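You operate a simulated robot arm through the tools that you are given. There is no shell and no other tool.

You run a simulated robot arm. Do the job below in one go: nothing can be reset, and whatever is moved stays where it is left.

TASK
Put the green pot on the round tray, give it 3 pumps of tamarind and lid it.
Fine: set it opposite the brown pot; turn it round to the yellow marker.

Only the result counts: the job must be done as asked and must still hold three seconds after the hand-in. Knocking over, shifting, dropping, spilling or breaking anything else fails it. Lids that push on must go on centred and level and be pressed home; caps that screw on are set level and turned clockwise until they are tight.

THE ROBOT
A 7-joint arm with a fingered hand, fixed in place. Base frame: the origin is at the foot of the arm, x ahead of it, y to its left, z up; the work surface is at about z = 760. Readings come in mm, degrees, newtons and seconds.
With the tool pointing down near the work surface it reaches from about 100 to 660 mm from the base axis. Its first joint turns from -69.0 to 172.0 degrees. Payload 3.4 kg.
The TCP is the grasp point between the finger pads, 25 mm short of the fingertips. In the tool frame z runs along the fingers and y along their closing line. Largest opening 88 mm; the body of the gripper starts 29 mm behind the TCP. The gripper is a hand of 5 fingers: y runs from the thumb to the fingers, the wrist lies at [-13, -97, -162] in the tool frame, and closing takes about 1.5 s.
Orientation is that of the tool frame in the base frame, as [roll, pitch, yaw] about the fixed x, y, z axes, in that order (R = Rz(yaw) Ry(pitch) Rx(roll)). With the fingers straight down and the wrist toward the robot, the tool's x, y and z point along [0, 1, 0], [1, 0, 0] and [0, 0, -1] of the base frame.

THE INTERFACE
- The arm moves only by the tool send_rows. Its arguments are lists of equal length, an entry for each row: "travel": the shift along the tool's x, y, z in mm, a list of three; "delta_rot": the turn, a rotation vector about the tool's x, y, z in degrees, a list of three; "hand": the gripper command, from -1 (fully open) to 1 (shut), values between in proportion. In form: {"travel": [[x, y, z], ...], "delta_rot": [[rx, ry, rz], ...], "hand": [hand, ...]}. A call has 1 to 20 rows; each row shifts and turns the commanded pose from where the row before left it, along the tool's axes as they then stand. Each row takes 0.2 s and may step no farther than 50 mm and 8.6 degrees from the row before; otherwise, or with a gripper value out of range, the whole call is refused. A pose out of reach is approached as far as the arm can. The call stops where the force on the tool passes 50 N (or 10 N more than at its start, if that is more) or the arm is blocked; 0.2 s more then pass. Each finger travels about 153 mm/s and halts on what it meets, pressing with about 22 N; the grip force reading is that of the motor and also rises with nothing between the fingers. The clock runs only during rows and for 0.2 s after the last one: add rows that do not move to give the fingers time. The reply holds the time, the measured pose of the TCP, the force on the tool along the base axes, the opening and the grip force, in the units named above and with some noise, with the torque about the TCP (base axes, N m) and any sound that the robot's microphone picked up.
- Cameras (640 x 400 px; columns grow to the right, rows downward): "scene" is fixed at [218.7, -649.2, 1385.3]; the picture's right is [0.90, -0.44, 0.00], its down [-0.31, -0.63, -0.71] and it looks along [0.32, 0.64, -0.70] (base axes); focal length 276 px, centre (320, 200). "wrist" rides on the gripper at [59, -79, -105] in the tool frame; the picture's right is [-0.73, 0.32, -0.61], its down [-0.62, -0.68, 0.38] and it looks along [-0.29, 0.66, 0.70] (tool axes); focal length 234 px, centre (320, 200).
- snapshot(camera): a new picture of that camera. No time passes.
- raise_lower(by): slides the trunk up (or, below 0, down) by that many mm; the arm rides with it, the base frame stays. It gives what a move gives, with no picture.
- preshape(shape): the hand has 5 fingers and takes this shape, open, in about a second: jaw (thumb against the fingers, like two jaws); tri (thumb and two fingers); tip (a fingertip pinch); poke (one finger out to press); point (the index stretched); flat (the hand flat); cup (the hand cupped); fist (a fist). The gripper value then closes the fingers along that shape, each until it touches; the sizes above hold for jaw. It gives what a move gives, with no picture.
- point_at(camera, pixels): for up to 12 pixels [column, row] of the newest picture of that camera ("zoom" is the newest enlarged one), the place [x, y, z] in the base frame of the surface seen there, good to about 2 mm. No time passes.
- close_up(camera, box): a new picture of the part [left, top, right, bottom] of that camera's present view, enlarged. No time passes.
- finish_job(): hands the job in; it is judged then, once.

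Unless the task says otherwise, let go and move clear before handing in.

The tools are called after "Emit:" by a JSON object that holds its "method" and its "body". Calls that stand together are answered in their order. send_rows: Moves the arm, as the interface text tells. Its arguments: {"type":"object","properties":{"travel":{"type":"array"},"delta_rot":{"type":"array"},"hand":{"type":"array"}},"required":["travel","delta_rot","hand"]} The other tools are called the same way: raise_lower (by) slides the trunk up or down; preshape (shape) gives the hand a shape; snapshot (camera) takes a picture; point_at (camera, pixels) gives the place of the surface under pixels of a picture; close_up (camera, box) takes an enlarged picture of a part of a camera's view; finish_job () hands the job in.

At the start:

```text
clock: 0.0
eef_pos: [522.0, -167.0, 1126.5]
tool_rot: [179.9, 0.1, 89.9]
wrist_force: [-0.2, 0.3, -0.4]
moment: [0.01, 0.0, 0.0]
gripper_width: 87.7
grip_force: 0.0
shape: jaw
trunk travel left (down, up): [-700.0, 240.0]
```

scene: 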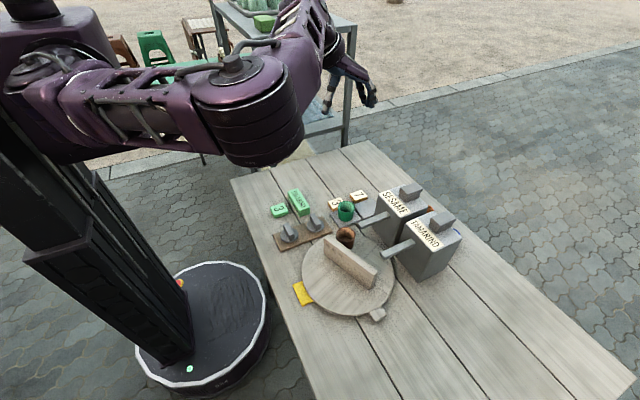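
wrist: 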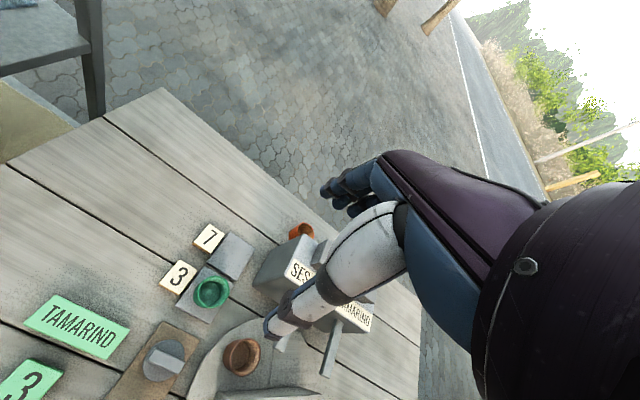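

The scene picture shows a round tray with a wall across it near (348,265), a brown pot at (345,237), a green pot at (346,211), two dispensers and lids at (290,235)/(313,225). I'll take close-ups to understand the layout.

Emit:
{"method": "close_up", "body": {"camera": "scene", "box": [260, 170, 420, 270]}}

Emit:
{"method": "close_up", "body": {"camera": "scene", "box": [280, 230, 440, 330]}}

Emit:
{"method": "close_up", "body": {"camera": "scene", "box": [350, 170, 510, 270]}}

Emit:
{"method": "close_up", "body": {"camera": "wrist", "box": [0, 200, 320, 400]}}

```text
4.00 times, centred on (340, 220) of scene
```

zoom: 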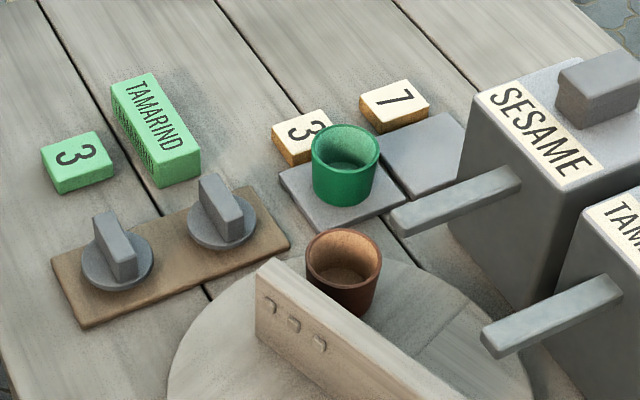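

```text
4.00 times, centred on (360, 280) of scene
```

zoom: 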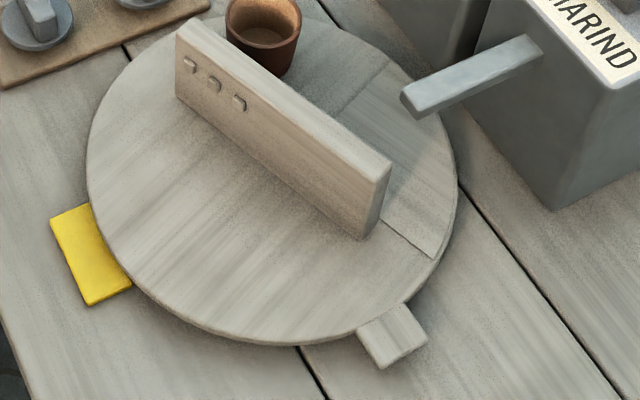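

```text
4.00 times, centred on (430, 220) of scene
```

zoom: 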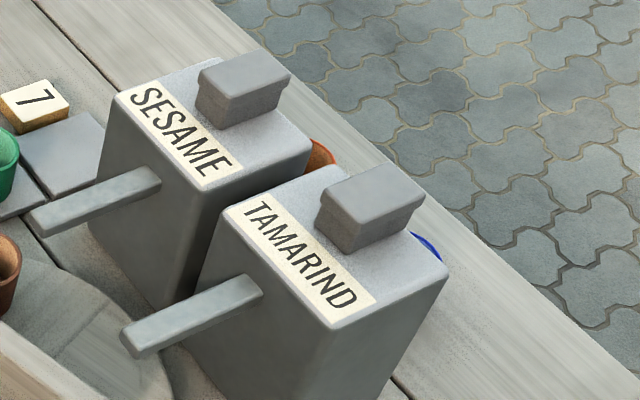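

```text
2.00 times, centred on (160, 300) of wrist
```

zoom: 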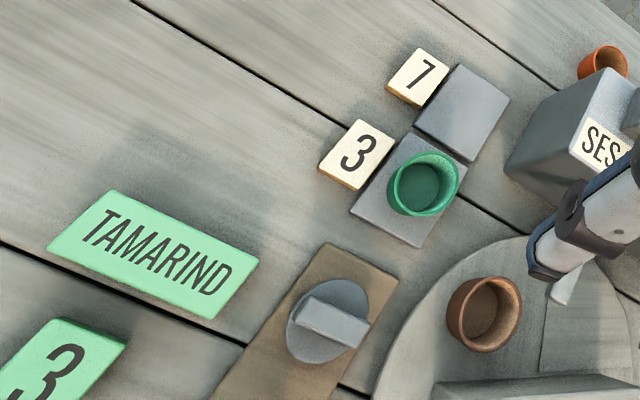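

The tray seems to be a turntable with a tab at (378,314), a divider wall, and dispensers whose spouts reach toward it. I'll measure the places of all of these.

Emit:
{"method": "snapshot", "body": {"camera": "scene"}}

Emit:
{"method": "point_at", "body": {"camera": "scene", "pixels": [[346, 205], [346, 214], [346, 231], [346, 240], [303, 294], [378, 314], [325, 240], [376, 276], [384, 254], [359, 224], [440, 220], [410, 190]]}}

Emit:
{"method": "point_at", "body": {"camera": "scene", "pixels": [[289, 228], [313, 217], [290, 240], [315, 230], [302, 275], [395, 290], [345, 315], [320, 240], [385, 250], [330, 290], [360, 300], [385, 270]]}}

```text
taken
```

scene: 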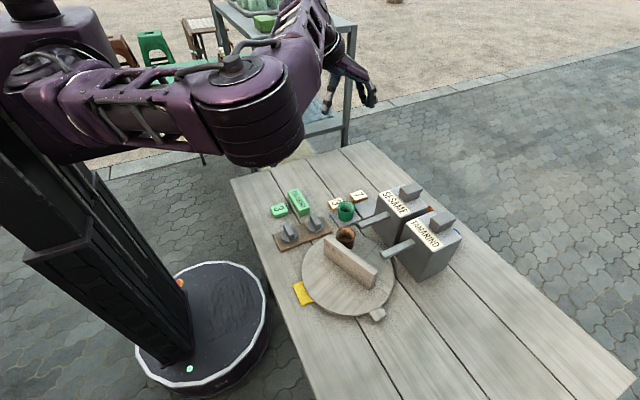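

```text
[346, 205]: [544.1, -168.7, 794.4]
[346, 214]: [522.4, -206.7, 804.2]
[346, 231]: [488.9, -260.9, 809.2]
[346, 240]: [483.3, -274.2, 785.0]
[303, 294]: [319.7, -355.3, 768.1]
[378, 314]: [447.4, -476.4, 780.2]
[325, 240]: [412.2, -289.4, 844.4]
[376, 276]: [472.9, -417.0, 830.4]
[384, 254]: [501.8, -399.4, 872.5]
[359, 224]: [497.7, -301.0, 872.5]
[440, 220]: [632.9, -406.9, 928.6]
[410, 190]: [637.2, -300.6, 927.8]
```

```text
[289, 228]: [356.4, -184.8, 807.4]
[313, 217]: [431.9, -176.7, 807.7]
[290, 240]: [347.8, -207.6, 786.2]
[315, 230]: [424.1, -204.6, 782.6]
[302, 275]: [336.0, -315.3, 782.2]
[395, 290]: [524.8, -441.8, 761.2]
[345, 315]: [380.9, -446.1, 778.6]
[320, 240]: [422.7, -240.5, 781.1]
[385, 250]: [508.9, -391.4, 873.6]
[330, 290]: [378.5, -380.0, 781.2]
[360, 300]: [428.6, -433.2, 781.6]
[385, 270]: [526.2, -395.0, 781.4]
```

The tray top is at z≈781 and the tamarind spout tip is near (501,-399). I'll take a tight zoom on the tray to fit its rim circle, the tab, the marker, and the wall.

Emit:
{"method": "close_up", "body": {"camera": "scene", "box": [285, 220, 413, 300]}}

Emit:
{"method": "close_up", "body": {"camera": "scene", "box": [285, 250, 413, 330]}}

```text
5.00 times, centred on (349, 260) of scene
```

zoom: 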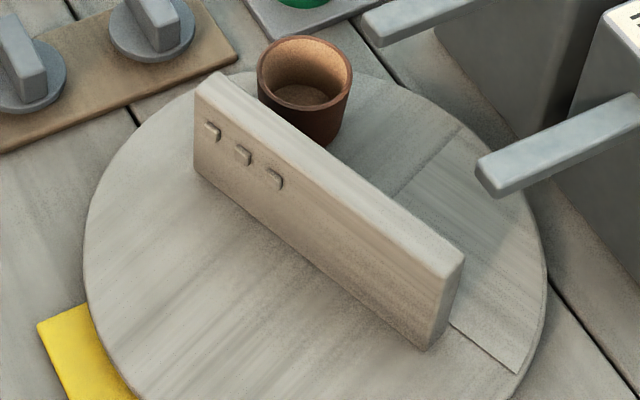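

```text
5.00 times, centred on (349, 290) of scene
```

zoom: 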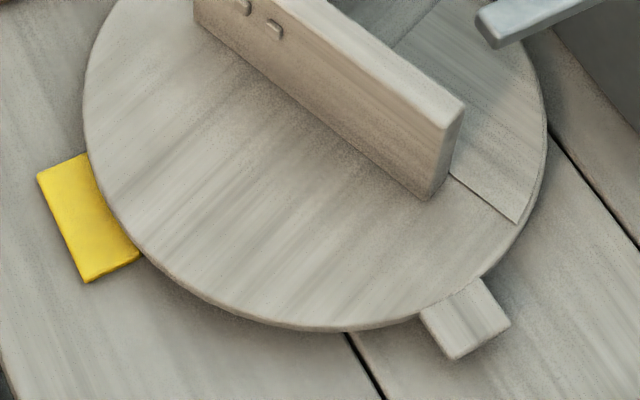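

I'll fit the rim using points in this newest zoom.

Emit:
{"method": "point_at", "body": {"camera": "zoom", "pixels": [[90, 90], [105, 190], [150, 250], [230, 304], [330, 326], [410, 316], [510, 235], [542, 130], [465, 320], [70, 200], [440, 180], [435, 115]]}}

Emit:
{"method": "point_at", "body": {"camera": "zoom", "pixels": [[90, 85], [200, 270], [270, 312], [370, 320], [500, 245], [535, 70], [517, 222], [452, 176], [45, 177], [84, 280], [138, 255], [85, 157]]}}

```text
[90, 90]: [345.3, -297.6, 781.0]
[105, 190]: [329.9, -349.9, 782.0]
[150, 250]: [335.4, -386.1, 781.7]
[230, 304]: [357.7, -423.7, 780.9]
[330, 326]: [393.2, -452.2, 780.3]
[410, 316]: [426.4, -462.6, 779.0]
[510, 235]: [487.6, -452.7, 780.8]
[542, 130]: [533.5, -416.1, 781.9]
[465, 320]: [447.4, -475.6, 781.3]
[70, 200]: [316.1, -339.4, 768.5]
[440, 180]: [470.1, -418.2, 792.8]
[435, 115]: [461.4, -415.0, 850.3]
```

```text
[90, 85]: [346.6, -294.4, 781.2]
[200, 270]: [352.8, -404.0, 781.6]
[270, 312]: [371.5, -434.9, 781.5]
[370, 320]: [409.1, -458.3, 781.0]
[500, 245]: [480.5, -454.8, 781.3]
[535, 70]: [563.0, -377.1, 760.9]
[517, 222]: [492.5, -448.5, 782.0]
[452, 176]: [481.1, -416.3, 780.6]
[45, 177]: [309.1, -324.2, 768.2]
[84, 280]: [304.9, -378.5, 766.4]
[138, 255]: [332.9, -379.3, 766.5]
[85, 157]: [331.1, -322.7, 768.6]
```

The rim points fit a circle centred about (442,-352), radius ~111, with the tab at about -87° and the yellow marker near 180°. I'll now measure the pots and the lids more closely.

Emit:
{"method": "close_up", "body": {"camera": "scene", "box": [322, 190, 386, 230]}}

Emit:
{"method": "point_at", "body": {"camera": "zoom", "pixels": [[182, 150], [304, 150], [242, 110], [242, 188], [242, 150], [182, 210], [245, 270], [150, 270], [310, 260], [300, 290], [400, 150], [460, 120]]}}

Emit:
{"method": "close_up", "body": {"camera": "scene", "box": [322, 220, 386, 260]}}

Emit:
{"method": "close_up", "body": {"camera": "scene", "box": [270, 205, 342, 250]}}

```text
10.00 times, centred on (354, 210) of scene
```

zoom: 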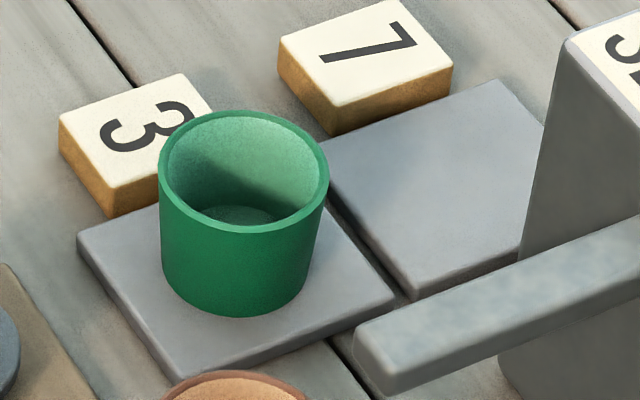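

```text
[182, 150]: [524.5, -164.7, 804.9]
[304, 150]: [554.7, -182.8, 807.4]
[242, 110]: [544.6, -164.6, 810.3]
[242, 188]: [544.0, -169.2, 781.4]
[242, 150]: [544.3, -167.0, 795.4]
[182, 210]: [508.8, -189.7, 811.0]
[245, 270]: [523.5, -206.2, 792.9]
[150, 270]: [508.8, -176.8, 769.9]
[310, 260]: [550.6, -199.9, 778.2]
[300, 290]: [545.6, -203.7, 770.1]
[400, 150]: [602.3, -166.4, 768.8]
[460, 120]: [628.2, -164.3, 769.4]
```

```text
10.00 times, centred on (354, 240) of scene
```

zoom: 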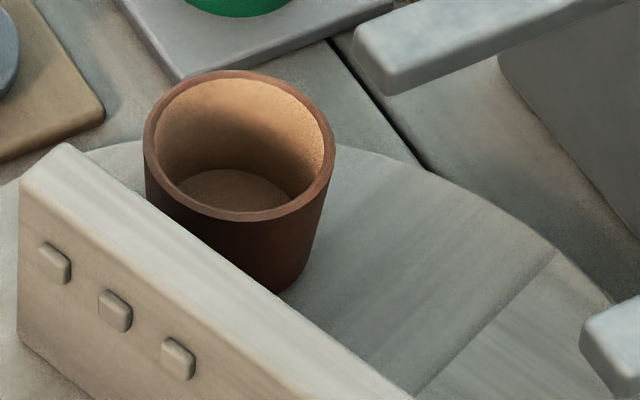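

```text
8.89 times, centred on (306, 228) of scene
```

zoom: 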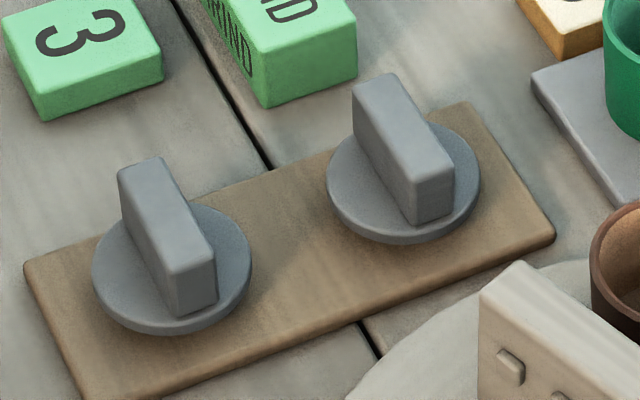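

The lids have discs with bar handles; I'll measure both lids in this zoom.

Emit:
{"method": "point_at", "body": {"camera": "zoom", "pixels": [[155, 165], [205, 250], [125, 175], [208, 270], [95, 270], [248, 250], [170, 325], [225, 215], [190, 300], [120, 310], [380, 85], [440, 165]]}}

Emit:
{"method": "point_at", "body": {"camera": "zoom", "pixels": [[330, 185], [476, 180], [400, 238], [445, 135], [365, 225], [455, 215], [300, 270], [480, 260], [60, 280], [520, 190], [415, 220], [435, 215]]}}

Emit:
{"method": "close_up", "body": {"camera": "scene", "box": [322, 220, 386, 260]}}

Emit:
{"method": "point_at", "body": {"camera": "zoom", "pixels": [[150, 150], [330, 150], [238, 74], [238, 216], [180, 95], [300, 95], [170, 195], [310, 190], [220, 185], [300, 240], [280, 280], [240, 250]]}}

Emit:
{"method": "close_up", "body": {"camera": "scene", "box": [322, 190, 386, 230]}}

Emit:
{"method": "point_at", "body": {"camera": "zoom", "pixels": [[164, 170], [322, 170], [242, 113], [245, 230], [185, 130], [300, 130], [180, 210], [305, 210], [240, 215], [165, 270], [230, 312], [310, 275]]}}

```text
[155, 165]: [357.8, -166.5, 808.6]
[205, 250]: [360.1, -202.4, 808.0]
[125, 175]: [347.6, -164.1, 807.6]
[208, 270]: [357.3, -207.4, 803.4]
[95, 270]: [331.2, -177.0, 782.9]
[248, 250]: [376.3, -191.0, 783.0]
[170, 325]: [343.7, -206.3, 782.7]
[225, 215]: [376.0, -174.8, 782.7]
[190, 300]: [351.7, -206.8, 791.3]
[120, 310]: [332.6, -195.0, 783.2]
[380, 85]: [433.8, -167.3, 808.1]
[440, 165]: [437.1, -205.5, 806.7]
```

```text
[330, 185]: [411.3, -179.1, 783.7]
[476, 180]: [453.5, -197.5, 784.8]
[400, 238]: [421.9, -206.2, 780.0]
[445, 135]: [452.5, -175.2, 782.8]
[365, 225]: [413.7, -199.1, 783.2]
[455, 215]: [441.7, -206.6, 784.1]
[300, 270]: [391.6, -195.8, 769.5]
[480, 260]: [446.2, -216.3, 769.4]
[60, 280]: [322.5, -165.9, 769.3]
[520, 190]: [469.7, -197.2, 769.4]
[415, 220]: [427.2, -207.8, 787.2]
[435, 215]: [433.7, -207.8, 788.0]
```

```text
10.00 times, centred on (354, 240) of scene
```

zoom: 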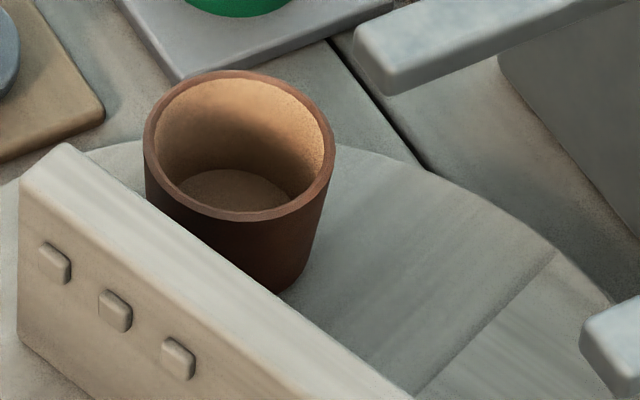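

```text
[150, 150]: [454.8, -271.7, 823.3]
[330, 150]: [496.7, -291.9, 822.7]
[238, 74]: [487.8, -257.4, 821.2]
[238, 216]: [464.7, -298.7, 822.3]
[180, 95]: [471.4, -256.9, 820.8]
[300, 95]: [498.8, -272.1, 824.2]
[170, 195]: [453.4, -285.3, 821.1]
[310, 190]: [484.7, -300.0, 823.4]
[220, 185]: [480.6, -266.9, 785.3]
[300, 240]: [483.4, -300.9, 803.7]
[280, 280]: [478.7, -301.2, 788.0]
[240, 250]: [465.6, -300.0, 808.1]
```

```text
10.00 times, centred on (354, 210) of scene
```

zoom: 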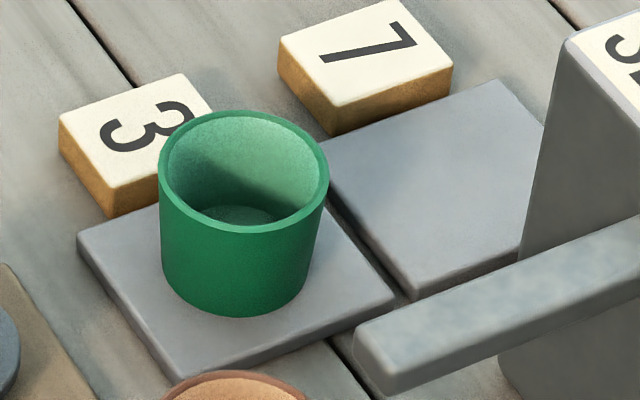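

```text
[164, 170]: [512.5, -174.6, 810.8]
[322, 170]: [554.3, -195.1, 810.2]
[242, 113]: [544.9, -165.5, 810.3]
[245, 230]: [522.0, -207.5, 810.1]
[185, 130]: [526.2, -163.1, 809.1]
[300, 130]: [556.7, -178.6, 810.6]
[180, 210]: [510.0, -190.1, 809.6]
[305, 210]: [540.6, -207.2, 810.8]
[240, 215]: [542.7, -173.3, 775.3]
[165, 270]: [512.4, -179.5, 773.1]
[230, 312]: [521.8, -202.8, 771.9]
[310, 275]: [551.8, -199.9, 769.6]
```

Green pot centre is ≈(533.5,-185.5), rim z≈810.5, outer radius ≈24; brown pot centre ≈(476,-279.5) on the tray. Next I'll measure the dispensers: bodies, spouts, pump heads.

Emit:
{"method": "close_up", "body": {"camera": "scene", "box": [350, 175, 478, 255]}}

Emit:
{"method": "point_at", "body": {"camera": "zoom", "pixels": [[45, 225], [70, 235], [175, 190], [95, 120], [120, 250], [230, 330], [265, 380], [320, 80], [270, 70], [300, 110], [340, 95], [240, 140]]}}

Emit:
{"method": "close_up", "body": {"camera": "scene", "box": [360, 200, 488, 280]}}

Emit:
{"method": "point_at", "body": {"camera": "zoom", "pixels": [[110, 270], [130, 285], [235, 225], [120, 250], [290, 395], [400, 330], [470, 200], [375, 90], [340, 75], [440, 75], [390, 130], [365, 170]]}}

```text
5.00 times, centred on (414, 215) of scene
```

zoom: 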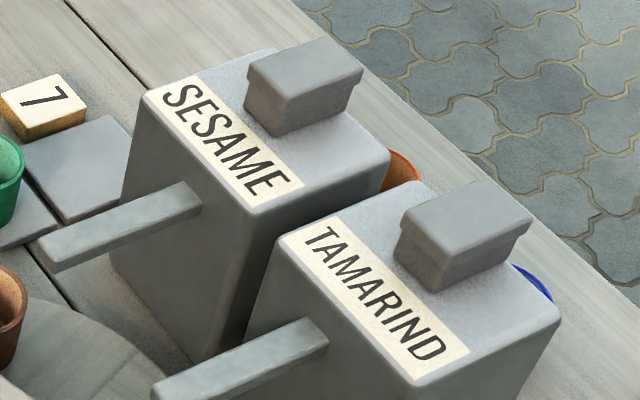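

```text
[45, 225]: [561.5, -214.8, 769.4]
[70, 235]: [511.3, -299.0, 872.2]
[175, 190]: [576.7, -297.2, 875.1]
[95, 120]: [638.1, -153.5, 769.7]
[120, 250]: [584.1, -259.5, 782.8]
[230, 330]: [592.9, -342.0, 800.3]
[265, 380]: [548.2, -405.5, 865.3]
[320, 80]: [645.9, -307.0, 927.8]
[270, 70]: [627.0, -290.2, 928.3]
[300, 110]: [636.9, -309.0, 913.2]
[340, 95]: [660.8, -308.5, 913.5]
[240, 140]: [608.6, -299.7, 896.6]
```

```text
5.00 times, centred on (424, 240) of scene
```

zoom: 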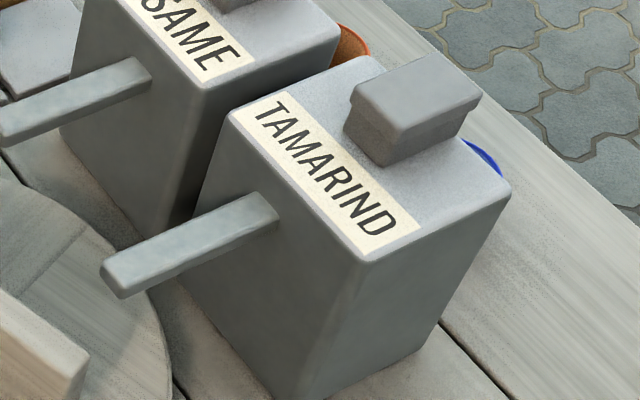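

```text
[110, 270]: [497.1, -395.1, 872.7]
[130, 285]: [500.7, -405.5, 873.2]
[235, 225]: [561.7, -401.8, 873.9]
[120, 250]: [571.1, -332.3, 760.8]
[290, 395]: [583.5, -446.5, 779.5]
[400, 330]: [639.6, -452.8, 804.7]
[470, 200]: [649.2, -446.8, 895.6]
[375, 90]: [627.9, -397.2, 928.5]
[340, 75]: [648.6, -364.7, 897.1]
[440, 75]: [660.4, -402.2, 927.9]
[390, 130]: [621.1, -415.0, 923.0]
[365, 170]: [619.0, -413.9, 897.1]
```

Tamarind's spout runs along x at y≈-400 with its tip near x=497, its head is at ≈(637,-404, top 928), and the body front is x≈583. I'll look at the hand and the tab end before moving.

Emit:
{"method": "close_up", "body": {"camera": "scene", "box": [285, 30, 413, 110]}}

Emit:
{"method": "close_up", "body": {"camera": "scene", "box": [340, 285, 420, 335]}}

Emit:
{"method": "point_at", "body": {"camera": "zoom", "pixels": [[237, 150], [309, 145], [358, 205], [285, 260], [230, 200], [300, 190], [290, 265], [350, 220]]}}

Emit:
{"method": "close_up", "body": {"camera": "wrist", "box": [220, 130, 460, 280]}}

Emit:
{"method": "close_up", "body": {"camera": "wrist", "box": [140, 210, 440, 400]}}

```text
5.00 times, centred on (349, 70) of scene
```

zoom: 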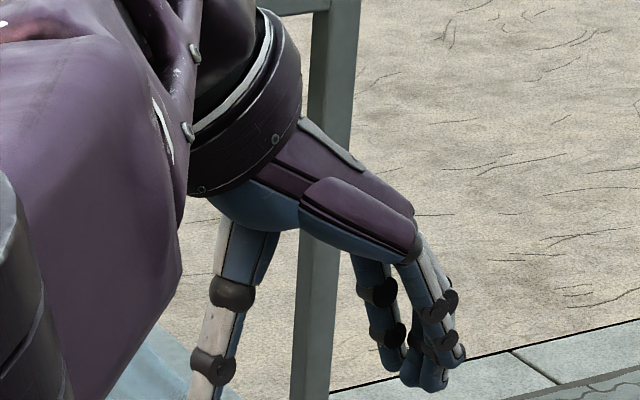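

```text
8.00 times, centred on (380, 310) of scene
```

zoom: 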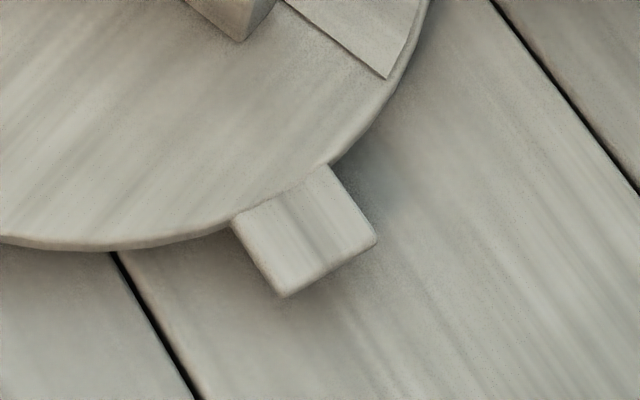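

```text
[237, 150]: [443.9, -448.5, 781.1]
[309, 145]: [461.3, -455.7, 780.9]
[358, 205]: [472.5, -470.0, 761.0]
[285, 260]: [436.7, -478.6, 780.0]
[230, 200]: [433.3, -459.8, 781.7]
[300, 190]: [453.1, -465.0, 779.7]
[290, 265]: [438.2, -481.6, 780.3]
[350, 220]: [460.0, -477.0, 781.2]
```

```text
2.67 times, centred on (340, 205) of wrist
```

zoom: 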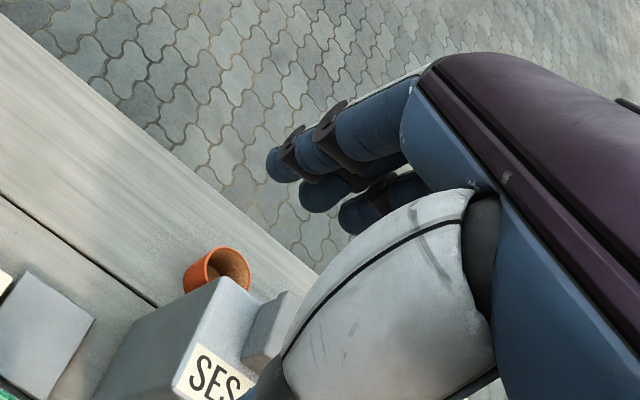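

```text
2.11 times, centred on (290, 305) of wrist
```

zoom: 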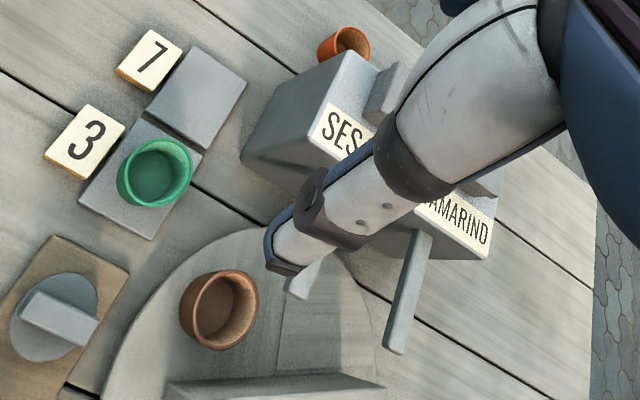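

The tab's outer radius is ~130, so it clears the dispenser fronts (141 from the centre). I'll measure the hand's own fingers through point_at to know its real span.

Emit:
{"method": "snapshot", "body": {"camera": "wrist"}}

Emit:
{"method": "point_at", "body": {"camera": "wrist", "pixels": [[326, 192], [335, 203], [345, 190], [352, 211], [365, 175], [268, 325], [280, 330], [300, 300], [330, 280], [365, 240], [385, 205], [275, 318]]}}

Emit:
{"method": "point_at", "body": {"camera": "scene", "pixels": [[328, 108], [331, 95], [334, 85], [365, 104], [370, 105], [372, 100], [368, 95], [360, 85], [375, 90], [362, 103], [357, 95], [340, 75]]}}

```text
taken
```

wrist: 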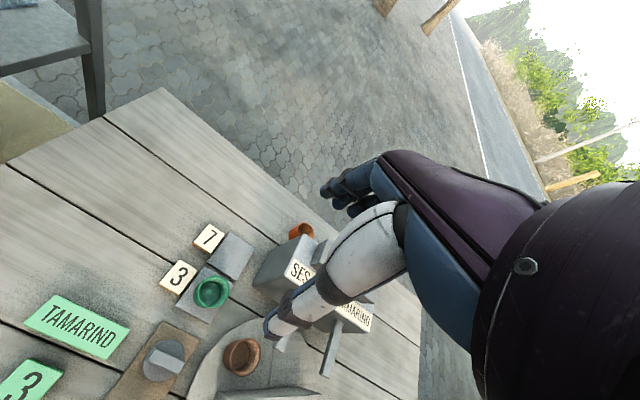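

```text
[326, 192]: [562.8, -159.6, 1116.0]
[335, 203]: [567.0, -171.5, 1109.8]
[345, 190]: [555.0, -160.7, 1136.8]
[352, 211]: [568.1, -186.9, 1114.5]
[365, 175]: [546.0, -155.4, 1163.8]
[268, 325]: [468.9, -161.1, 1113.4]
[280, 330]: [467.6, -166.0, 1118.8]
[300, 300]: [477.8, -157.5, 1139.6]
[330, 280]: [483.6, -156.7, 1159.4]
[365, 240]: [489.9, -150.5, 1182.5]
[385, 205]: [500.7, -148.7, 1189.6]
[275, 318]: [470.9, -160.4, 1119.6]
```

```text
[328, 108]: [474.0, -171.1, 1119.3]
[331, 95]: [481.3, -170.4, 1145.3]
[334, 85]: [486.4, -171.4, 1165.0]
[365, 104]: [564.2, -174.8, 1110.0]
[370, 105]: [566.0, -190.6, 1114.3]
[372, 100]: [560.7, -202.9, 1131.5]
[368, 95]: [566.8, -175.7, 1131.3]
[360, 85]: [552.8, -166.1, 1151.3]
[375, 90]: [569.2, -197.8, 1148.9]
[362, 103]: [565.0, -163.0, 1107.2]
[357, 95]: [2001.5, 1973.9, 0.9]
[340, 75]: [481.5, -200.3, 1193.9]
```

Thumb tip is at about (469,-163) and the four fingertips at x≈565, y from -160 to -200, all ~20 below the TCP. I'll move above the green pot at z≈900 and check the reach and alignment.

Emit:
{"method": "send_rows", "body": {"travel": [[-9, 6, 10], [-9.5, 5.5, 30], [0, 0, 45], [0, 0, 45], [0, 0, 45], [0, 0, 40], [0, 0, 12], [0, 0, 0]], "delta_rot": [[0, 0, 0], [0, 0, 0], [0, 0, 0], [0, 0, 0], [0, 0, 0], [0, 0, 0], [0, 0, 0], [0, 0, 0]], "hand": [-1, -1, -1, -1, -1, -1, -1, -1]}}

Emit:
{"method": "snapshot", "body": {"camera": "scene"}}

Emit:
{"method": "snapshot", "body": {"camera": "wrist"}}

```text
clock: 1.8
eef_pos: [532.7, -185.9, 899.3]
tool_rot: [180.0, -0.1, 90.0]
wrist_force: [0.4, 1.0, 0.5]
moment: [0.0, 0.02, -0.02]
gripper_width: 87.8
grip_force: 0.0
shape: jaw
trunk travel left (down, up): [-700.0, 240.0]
```

```text
taken
```

scene: 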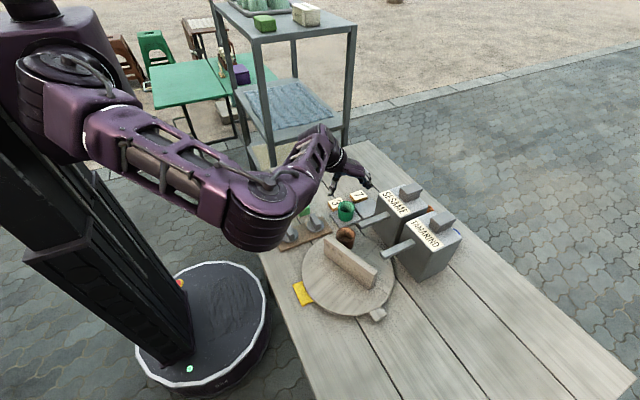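

```text
taken
```

wrist: 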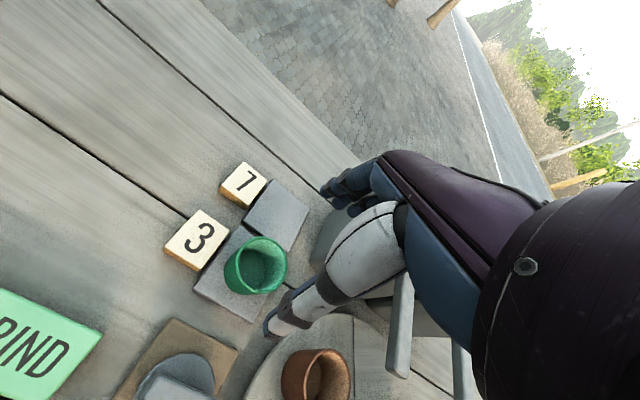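

The arm reached z≈900 directly above the pot. The elbow (265,210) hangs fairly low, so I'll measure it and the number tiles before going down.

Emit:
{"method": "point_at", "body": {"camera": "scene", "pixels": [[265, 240], [255, 215], [230, 190], [300, 160], [90, 130], [60, 80], [325, 140], [333, 190], [371, 185], [365, 180], [335, 205], [358, 197]]}}

Emit:
{"method": "close_up", "body": {"camera": "scene", "box": [300, 130, 396, 230]}}

Emit:
{"method": "point_at", "body": {"camera": "wrist", "pixels": [[197, 212], [228, 232], [200, 270], [168, 248], [245, 165], [265, 185], [240, 205], [222, 190], [260, 240], [255, 290], [230, 262], [285, 265]]}}

```text
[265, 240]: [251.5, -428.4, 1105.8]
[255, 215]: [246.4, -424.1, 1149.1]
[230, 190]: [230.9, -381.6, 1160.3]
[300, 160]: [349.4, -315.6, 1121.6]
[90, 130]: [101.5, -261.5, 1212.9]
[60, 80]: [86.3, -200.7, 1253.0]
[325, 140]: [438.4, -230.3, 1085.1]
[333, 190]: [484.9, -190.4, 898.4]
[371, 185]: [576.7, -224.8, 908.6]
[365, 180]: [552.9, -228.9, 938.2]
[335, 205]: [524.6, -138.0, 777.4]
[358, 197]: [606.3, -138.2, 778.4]
```

```text
4.00 times, centred on (348, 180) of scene
```

zoom: 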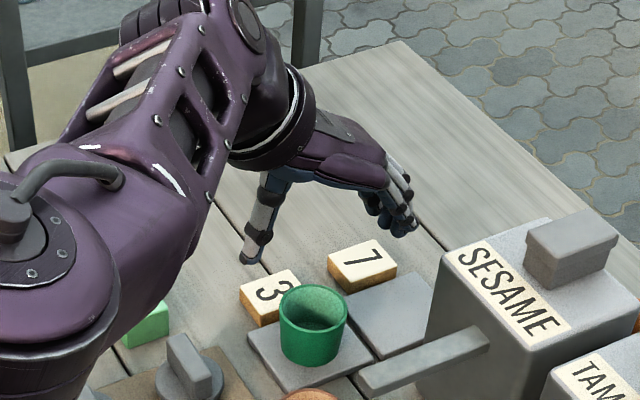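

```text
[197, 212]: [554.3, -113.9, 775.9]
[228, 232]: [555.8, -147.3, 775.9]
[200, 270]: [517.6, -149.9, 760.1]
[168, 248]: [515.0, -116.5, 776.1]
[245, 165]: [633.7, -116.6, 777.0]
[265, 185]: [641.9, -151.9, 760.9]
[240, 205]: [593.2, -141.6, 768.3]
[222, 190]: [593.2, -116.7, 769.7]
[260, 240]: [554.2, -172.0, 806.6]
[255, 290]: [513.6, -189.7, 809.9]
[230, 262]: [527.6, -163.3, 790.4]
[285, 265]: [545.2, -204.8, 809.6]
```

Tiles end at y≈-150, so the fingers (x≈577, y -175…-225) and thumb (x≈488) have clear space around the pot. I'll lower to z≈802 and close.

Emit:
{"method": "send_rows", "body": {"travel": [[0.5, 0.8, 30], [0, 0, 30], [0, 0, 25], [0, 0, 12], [0, 0, 0]], "delta_rot": [[0, 0, 0], [0, 0, 0], [0, 0, 0], [0, 0, 0], [0, 0, 0]], "hand": [-1, -1, -1, -1, -1]}}

Emit:
{"method": "close_up", "body": {"camera": "scene", "box": [300, 150, 396, 230]}}

Emit:
{"method": "snapshot", "body": {"camera": "wrist"}}

```text
clock: 3.0
eef_pos: [533.4, -184.3, 801.8]
tool_rot: [180.0, 0.0, 89.8]
wrist_force: [-0.2, -0.8, -0.2]
moment: [-0.01, 0.01, 0.01]
gripper_width: 87.8
grip_force: 0.2
shape: jaw
trunk travel left (down, up): [-700.0, 240.0]
```

```text
5.00 times, centred on (348, 190) of scene
```

zoom: 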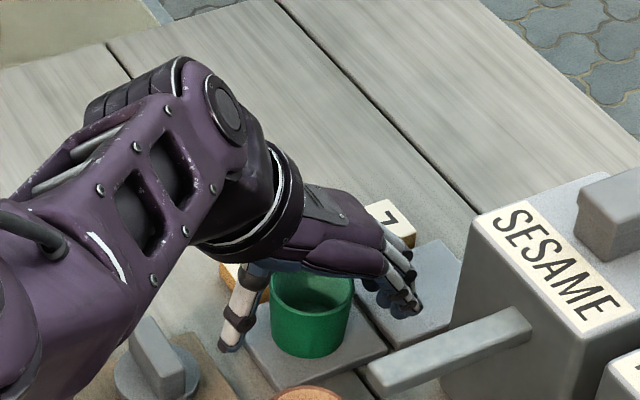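

```text
taken
```

wrist: 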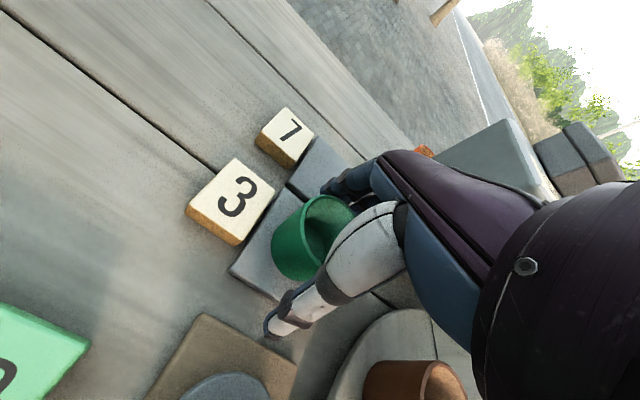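

The pot sits between the thumb and the fingers. Now I'll close the hand and give it time.

Emit:
{"method": "send_rows", "body": {"travel": [[0, 0, 0], [0, 0, 0], [0, 0, 0], [0, 0, 0], [0, 0, 0], [0, 0, 0], [0, 0, 0], [0, 0, 0], [0, 0, 0]], "delta_rot": [[0, 0, 0], [0, 0, 0], [0, 0, 0], [0, 0, 0], [0, 0, 0], [0, 0, 0], [0, 0, 0], [0, 0, 0], [0, 0, 0]], "hand": [-0.5, 0, 0.3, 0.6, 1, 1, 1, 1, 1]}}

Emit:
{"method": "close_up", "body": {"camera": "scene", "box": [300, 150, 396, 230]}}

Emit:
{"method": "snapshot", "body": {"camera": "wrist"}}

```text
clock: 5.0
eef_pos: [534.7, -185.4, 802.4]
tool_rot: [180.0, 0.0, 90.0]
wrist_force: [-0.3, -1.2, -0.4]
moment: [0.02, 0.0, -0.02]
gripper_width: 36.9
grip_force: 21.4
shape: jaw
trunk travel left (down, up): [-700.0, 240.0]
```

```text
5.00 times, centred on (348, 190) of scene
```

zoom: 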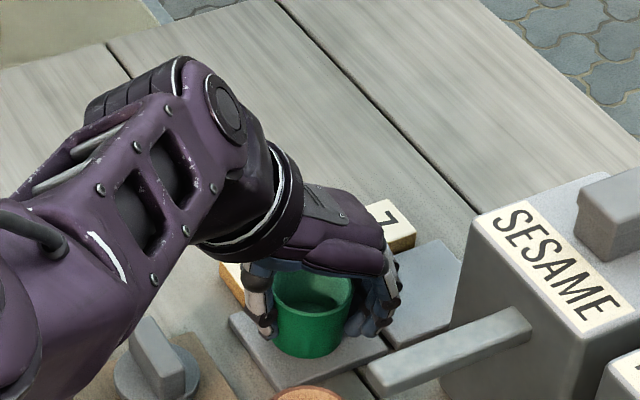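

```text
taken
```

wrist: 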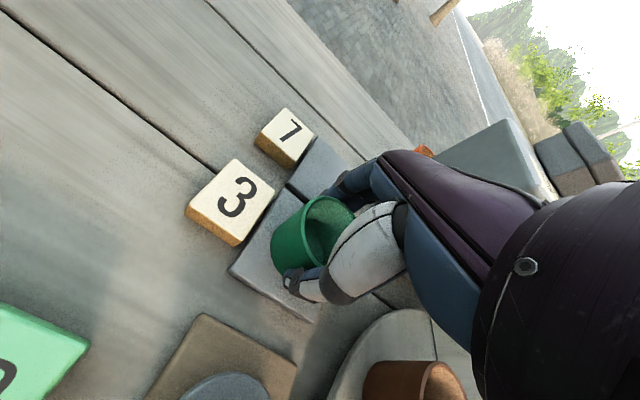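

The fingers closed on the pot (width 36.9, force 21). I'll lift it 40 mm and check that it comes along.

Emit:
{"method": "send_rows", "body": {"travel": [[0, 0, -8], [0, 0, -16], [0, 0, -16], [0, 0, 0]], "delta_rot": [[0, 0, 0], [0, 0, 0], [0, 0, 0], [0, 0, 0]], "hand": [1, 1, 1, 1]}}

Emit:
{"method": "close_up", "body": {"camera": "scene", "box": [300, 150, 396, 230]}}

Emit:
{"method": "snapshot", "body": {"camera": "wrist"}}

```text
clock: 6.0
eef_pos: [534.8, -185.2, 843.1]
tool_rot: [-180.0, 0.0, 89.9]
wrist_force: [-0.7, 0.1, -0.2]
moment: [-0.01, -0.02, -0.01]
gripper_width: 36.6
grip_force: 21.8
shape: jaw
trunk travel left (down, up): [-700.0, 240.0]
```

```text
5.00 times, centred on (348, 190) of scene
```

zoom: 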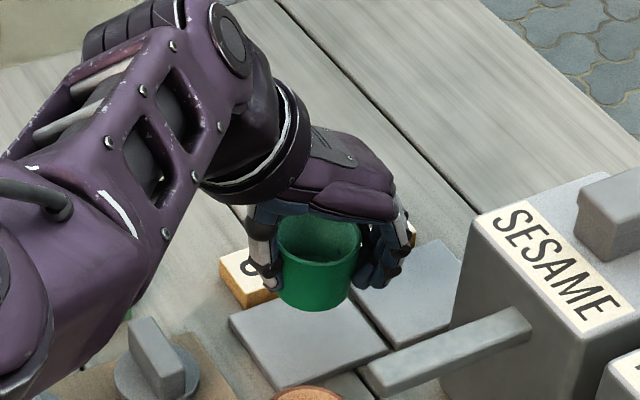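

```text
taken
```

wrist: 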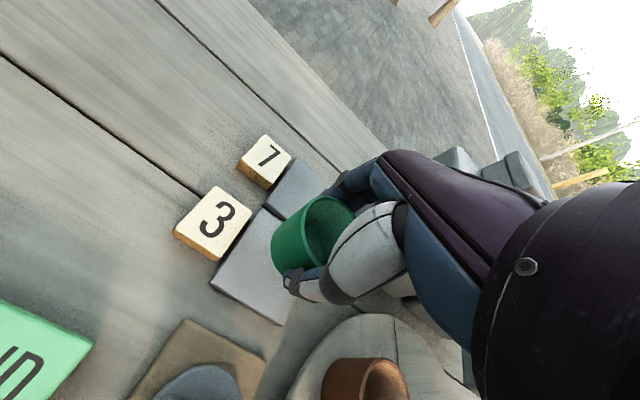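

The pot is held and lifted. I'll measure where it sits relative to the TCP using its rim in this zoom.

Emit:
{"method": "close_up", "body": {"camera": "scene", "box": [332, 180, 388, 215]}}

```text
11.43 times, centred on (360, 198) of scene
```

zoom: 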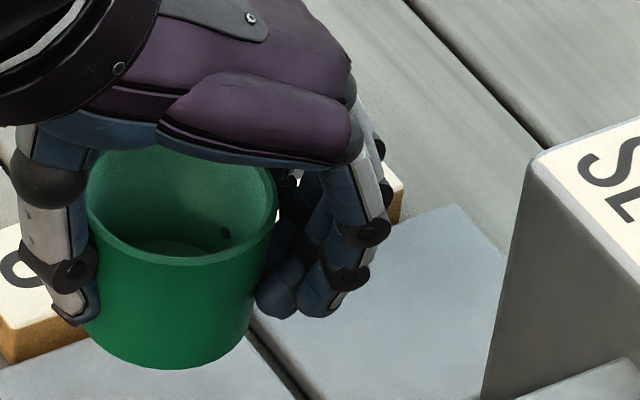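

Emit:
{"method": "point_at", "body": {"camera": "zoom", "pixels": [[92, 190], [273, 195], [180, 261], [120, 238], [235, 245], [265, 170], [100, 165], [170, 365], [240, 345], [105, 330], [92, 215], [180, 300]]}}

```text
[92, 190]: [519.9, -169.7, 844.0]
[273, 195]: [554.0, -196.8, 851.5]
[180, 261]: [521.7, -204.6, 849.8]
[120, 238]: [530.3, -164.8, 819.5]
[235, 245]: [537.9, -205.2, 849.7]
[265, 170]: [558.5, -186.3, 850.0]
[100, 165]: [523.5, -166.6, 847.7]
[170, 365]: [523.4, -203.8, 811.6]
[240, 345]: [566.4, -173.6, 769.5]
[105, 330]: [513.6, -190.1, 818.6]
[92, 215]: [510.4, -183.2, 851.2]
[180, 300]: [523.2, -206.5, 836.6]
```

The pot is centred on the TCP, with its base ~33.5 below it. I'll lift to z≈945, carry it over to the spot opposite the brown pot and turn the hand so the fingers close parallel to the wall.

Emit:
{"method": "send_rows", "body": {"travel": [[0, 0, -35], [0, 0, -40], [0, 0, -27], [-30, -16, 0], [-40, -21, 0], [-40, -21, 0], [-40, -21, 0], [-40, -21, 0], [-35, -18, 0], [-15.2, -8.8, 0], [0, 0, 0]], "delta_rot": [[0, 0, 0], [0, 0, 0], [0, 0, 0], [0, 0, 0], [0, 0, 0], [0, 0, 0], [0, 0, 0], [0, 0, 0], [0, 0, 0], [0, 0, 0], [0, 0, 0]], "hand": [1, 1, 1, 1, 1, 1, 1, 1, 1, 1, 1]}}

Emit:
{"method": "snapshot", "body": {"camera": "scene"}}

```text
clock: 8.4
eef_pos: [404.1, -423.3, 943.1]
tool_rot: [-180.0, -0.1, 89.9]
wrist_force: [-0.1, 0.2, -0.1]
moment: [-0.01, 0.0, -0.01]
gripper_width: 37.0
grip_force: 22.0
shape: jaw
trunk travel left (down, up): [-700.0, 240.0]
```

```text
taken
```

scene: 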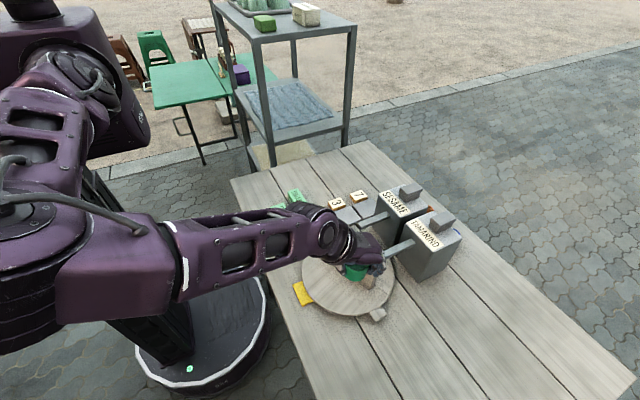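

TCP is at (404,-423); now I'll rotate the hand by 64.4° about the vertical so its closing line is parallel to the wall.

Emit:
{"method": "send_rows", "body": {"travel": [[0, 0, 0], [0, 0, 0], [0, 0, 0], [0, 0, 0], [0, 0, 0], [0, 0, 0], [0, 0, 0], [0, 0, 0], [0, 0, 0], [0, 0, 0]], "delta_rot": [[0, 0, 8.05], [0, 0, 8.05], [0, 0, 8.05], [0, 0, 8.05], [0, 0, 8.05], [0, 0, 8.05], [0, 0, 8.05], [0, 0, 8.05], [0, 0, 0], [0, 0, 0]], "hand": [1, 1, 1, 1, 1, 1, 1, 1, 1, 1]}}

Emit:
{"method": "snapshot", "body": {"camera": "scene"}}

Emit:
{"method": "snapshot", "body": {"camera": "wrist"}}

```text
clock: 10.6
eef_pos: [406.4, -421.6, 942.1]
tool_rot: [-179.6, -0.2, 27.9]
wrist_force: [-0.8, 0.1, 0.4]
moment: [-0.04, 0.03, 0.02]
gripper_width: 36.9
grip_force: 22.0
shape: jaw
out of reach, approached as far as the arm can: row 8
trunk travel left (down, up): [-700.0, 240.0]
```

```text
taken
```

scene: 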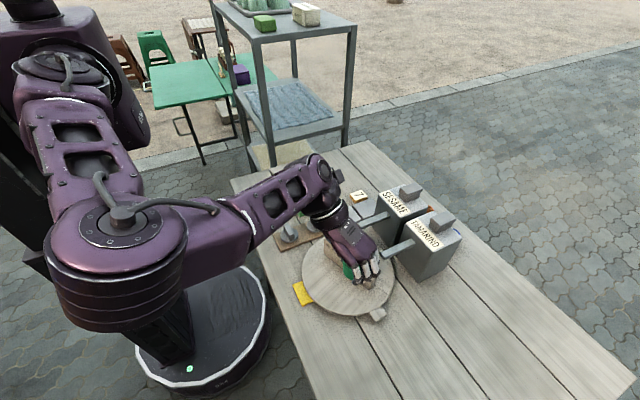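

```text
taken
```

wrist: 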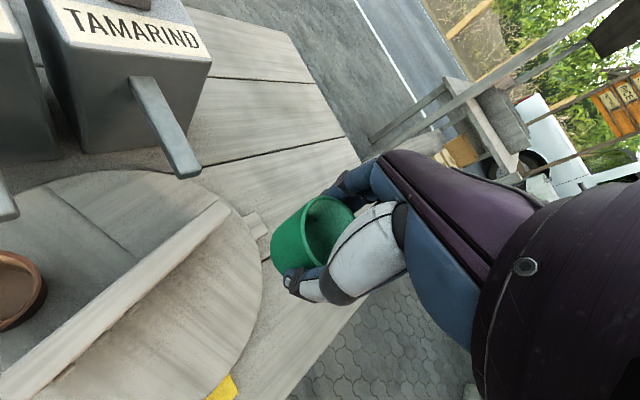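

Yaw stopped at about 28° (θ≈-62°), a joint limit, which is good enough. From this wrist view I'll cross-check the tray centre, wall and brown pot.

Emit:
{"method": "point_at", "body": {"camera": "wrist", "pixels": [[225, 208], [262, 260], [245, 330], [210, 385], [218, 207], [60, 183], [175, 170], [110, 172], [225, 385], [250, 222], [5, 395], [262, 215]]}}

Emit:
{"method": "point_at", "body": {"camera": "wrist", "pixels": [[10, 258], [35, 268], [40, 290], [10, 320], [185, 170], [160, 120], [140, 85], [178, 178], [15, 215], [232, 215], [60, 365], [130, 300]]}}

```text
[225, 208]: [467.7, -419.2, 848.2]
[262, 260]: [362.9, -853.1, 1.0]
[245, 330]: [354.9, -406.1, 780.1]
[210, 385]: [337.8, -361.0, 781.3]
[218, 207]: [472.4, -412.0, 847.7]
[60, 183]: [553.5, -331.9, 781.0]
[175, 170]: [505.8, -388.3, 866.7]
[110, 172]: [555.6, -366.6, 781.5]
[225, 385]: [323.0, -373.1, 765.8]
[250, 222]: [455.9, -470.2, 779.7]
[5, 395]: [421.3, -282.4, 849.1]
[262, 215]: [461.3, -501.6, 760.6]
```

```text
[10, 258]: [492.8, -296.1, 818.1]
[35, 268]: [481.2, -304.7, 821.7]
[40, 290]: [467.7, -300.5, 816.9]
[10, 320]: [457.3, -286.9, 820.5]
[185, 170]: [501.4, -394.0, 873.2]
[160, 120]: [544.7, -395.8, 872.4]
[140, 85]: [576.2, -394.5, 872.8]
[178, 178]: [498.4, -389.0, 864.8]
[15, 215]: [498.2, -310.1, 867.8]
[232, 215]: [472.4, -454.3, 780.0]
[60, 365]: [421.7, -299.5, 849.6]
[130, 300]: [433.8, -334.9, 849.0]
```

Cross-check gives a tray centre ≈(442.7,-352.5), so the target opposite the brown pot is ≈(409,-425.5). I'll back the yaw off a little, correct the position and re-read.

Emit:
{"method": "send_rows", "body": {"travel": [[0, 0, 0], [0, 4.7, 0], [0, 0, 40], [0, 0, 20], [0, 0, 0]], "delta_rot": [[0, 0, -6], [0, 0, 0], [0, 0, 0], [0, 0, 0], [0, 0, 0]], "hand": [1, 1, 1, 1, 1]}}

Emit:
{"method": "snapshot", "body": {"camera": "scene"}}

Emit:
{"method": "close_up", "body": {"camera": "scene", "box": [290, 200, 418, 320]}}

```text
clock: 11.8
eef_pos: [411.0, -425.6, 883.7]
tool_rot: [-180.0, -0.1, 31.6]
wrist_force: [-0.7, 0.2, -0.5]
moment: [-0.02, 0.0, 0.01]
gripper_width: 37.1
grip_force: 21.9
shape: jaw
trunk travel left (down, up): [-700.0, 240.0]
```

```text
taken
```

scene: 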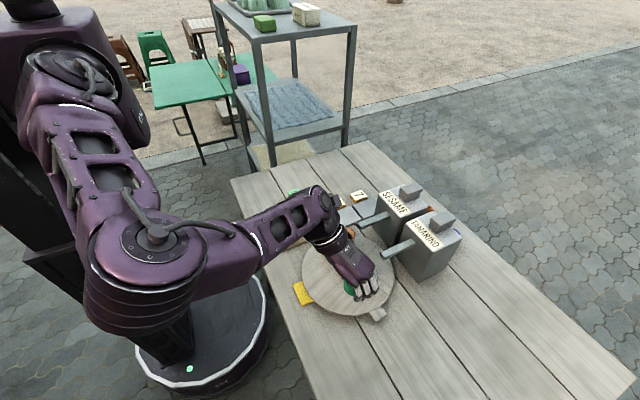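

```text
3.33 times, centred on (354, 260) of scene
```

zoom: 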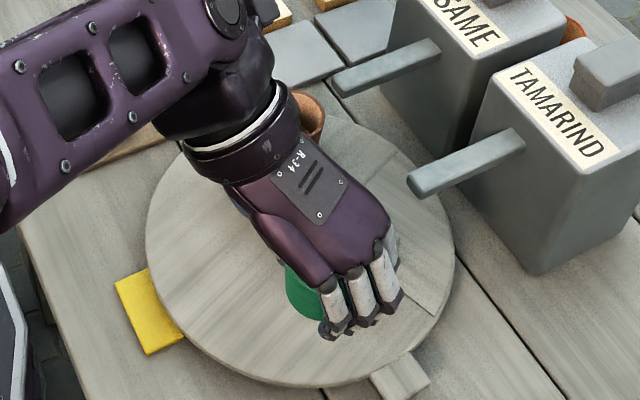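

The hand sits over the spot on the far side of the wall, clear of spout and tab. I'll lower the pot to just above the tray.

Emit:
{"method": "send_rows", "body": {"travel": [[-1.3, -0.8, 25], [0, 0, 25], [0, 0, 10], [0, 0, 3], [0, 0, 0]], "delta_rot": [[0, 0, 0], [0, 0, 0], [0, 0, 0], [0, 0, 0], [0, 0, 0]], "hand": [1, 1, 1, 1, 1]}}

Emit:
{"method": "close_up", "body": {"camera": "scene", "box": [300, 230, 412, 320]}}

Emit:
{"method": "snapshot", "body": {"camera": "wrist"}}

```text
clock: 13.0
eef_pos: [408.2, -425.4, 821.4]
tool_rot: [-180.0, 0.0, 31.5]
wrist_force: [-1.2, -0.8, -0.3]
moment: [0.01, 0.01, -0.01]
gripper_width: 37.0
grip_force: 22.2
shape: jaw
trunk travel left (down, up): [-700.0, 240.0]
```

```text
4.44 times, centred on (356, 275) of scene
```

zoom: 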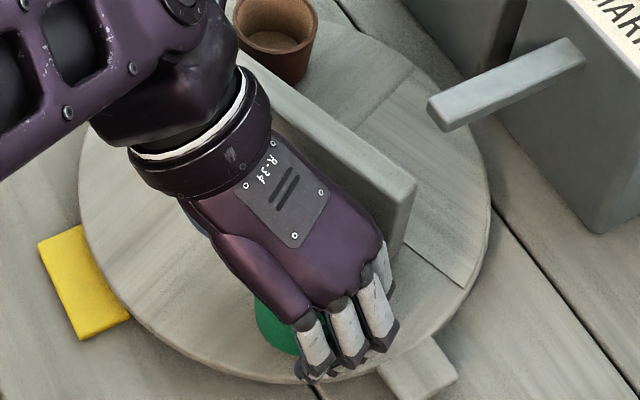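

```text
taken
```

wrist: 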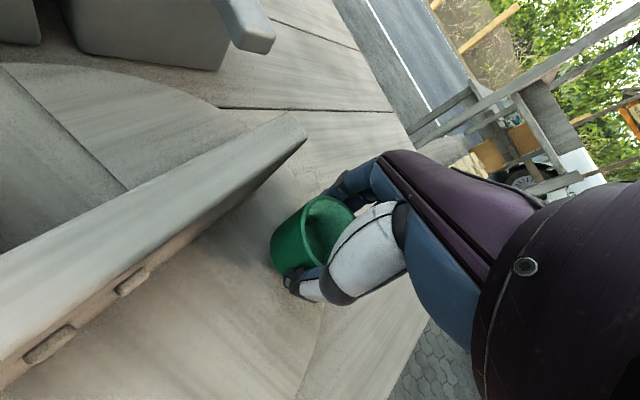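

The pot is ~6 mm above the tray, clear of the wall. I'll lower gently and watch the force.

Emit:
{"method": "send_rows", "body": {"travel": [[0, 0, 2], [0, 0, 2], [0, 0, 1], [0, 0, 0]], "delta_rot": [[0, 0, 0], [0, 0, 0], [0, 0, 0], [0, 0, 0]], "hand": [1, 1, 1, 1]}}

```text
clock: 14.0
eef_pos: [407.8, -425.6, 815.3]
tool_rot: [-180.0, -0.1, 31.6]
wrist_force: [-0.3, -0.7, 0.1]
moment: [-0.01, 0.01, 0.03]
gripper_width: 37.0
grip_force: 21.2
shape: jaw
trunk travel left (down, up): [-700.0, 240.0]
```

Emit:
{"method": "send_rows", "body": {"travel": [[0, 0, 1], [0, 0, 0]], "delta_rot": [[0, 0, 0], [0, 0, 0]], "hand": [1, 1]}}

Emit:
{"method": "close_up", "body": {"camera": "wrist", "box": [220, 160, 380, 320]}}

```text
clock: 14.6
eef_pos: [408.9, -424.7, 814.0]
tool_rot: [-180.0, 0.0, 31.5]
wrist_force: [0.3, 0.3, -0.7]
moment: [-0.02, 0.02, -0.02]
gripper_width: 37.2
grip_force: 21.6
shape: jaw
trunk travel left (down, up): [-700.0, 240.0]
```

```text
2.50 times, centred on (300, 240) of wrist
```

zoom: 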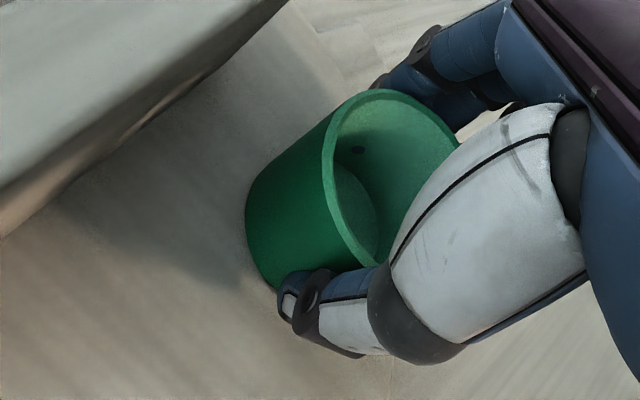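

No contact force yet; I'll ease down another couple of millimetres.

Emit:
{"method": "send_rows", "body": {"travel": [[0, 0, 0.8], [0, 0, 0.8], [0, 0, 0]], "delta_rot": [[0, 0, 0], [0, 0, 0], [0, 0, 0]], "hand": [1, 1, 1]}}

```text
clock: 15.4
eef_pos: [408.3, -425.5, 813.2]
tool_rot: [-179.9, -0.1, 31.5]
wrist_force: [0.4, -0.1, 1.5]
moment: [-0.07, -0.01, 0.02]
gripper_width: 36.9
grip_force: 21.8
shape: jaw
trunk travel left (down, up): [-700.0, 240.0]
```

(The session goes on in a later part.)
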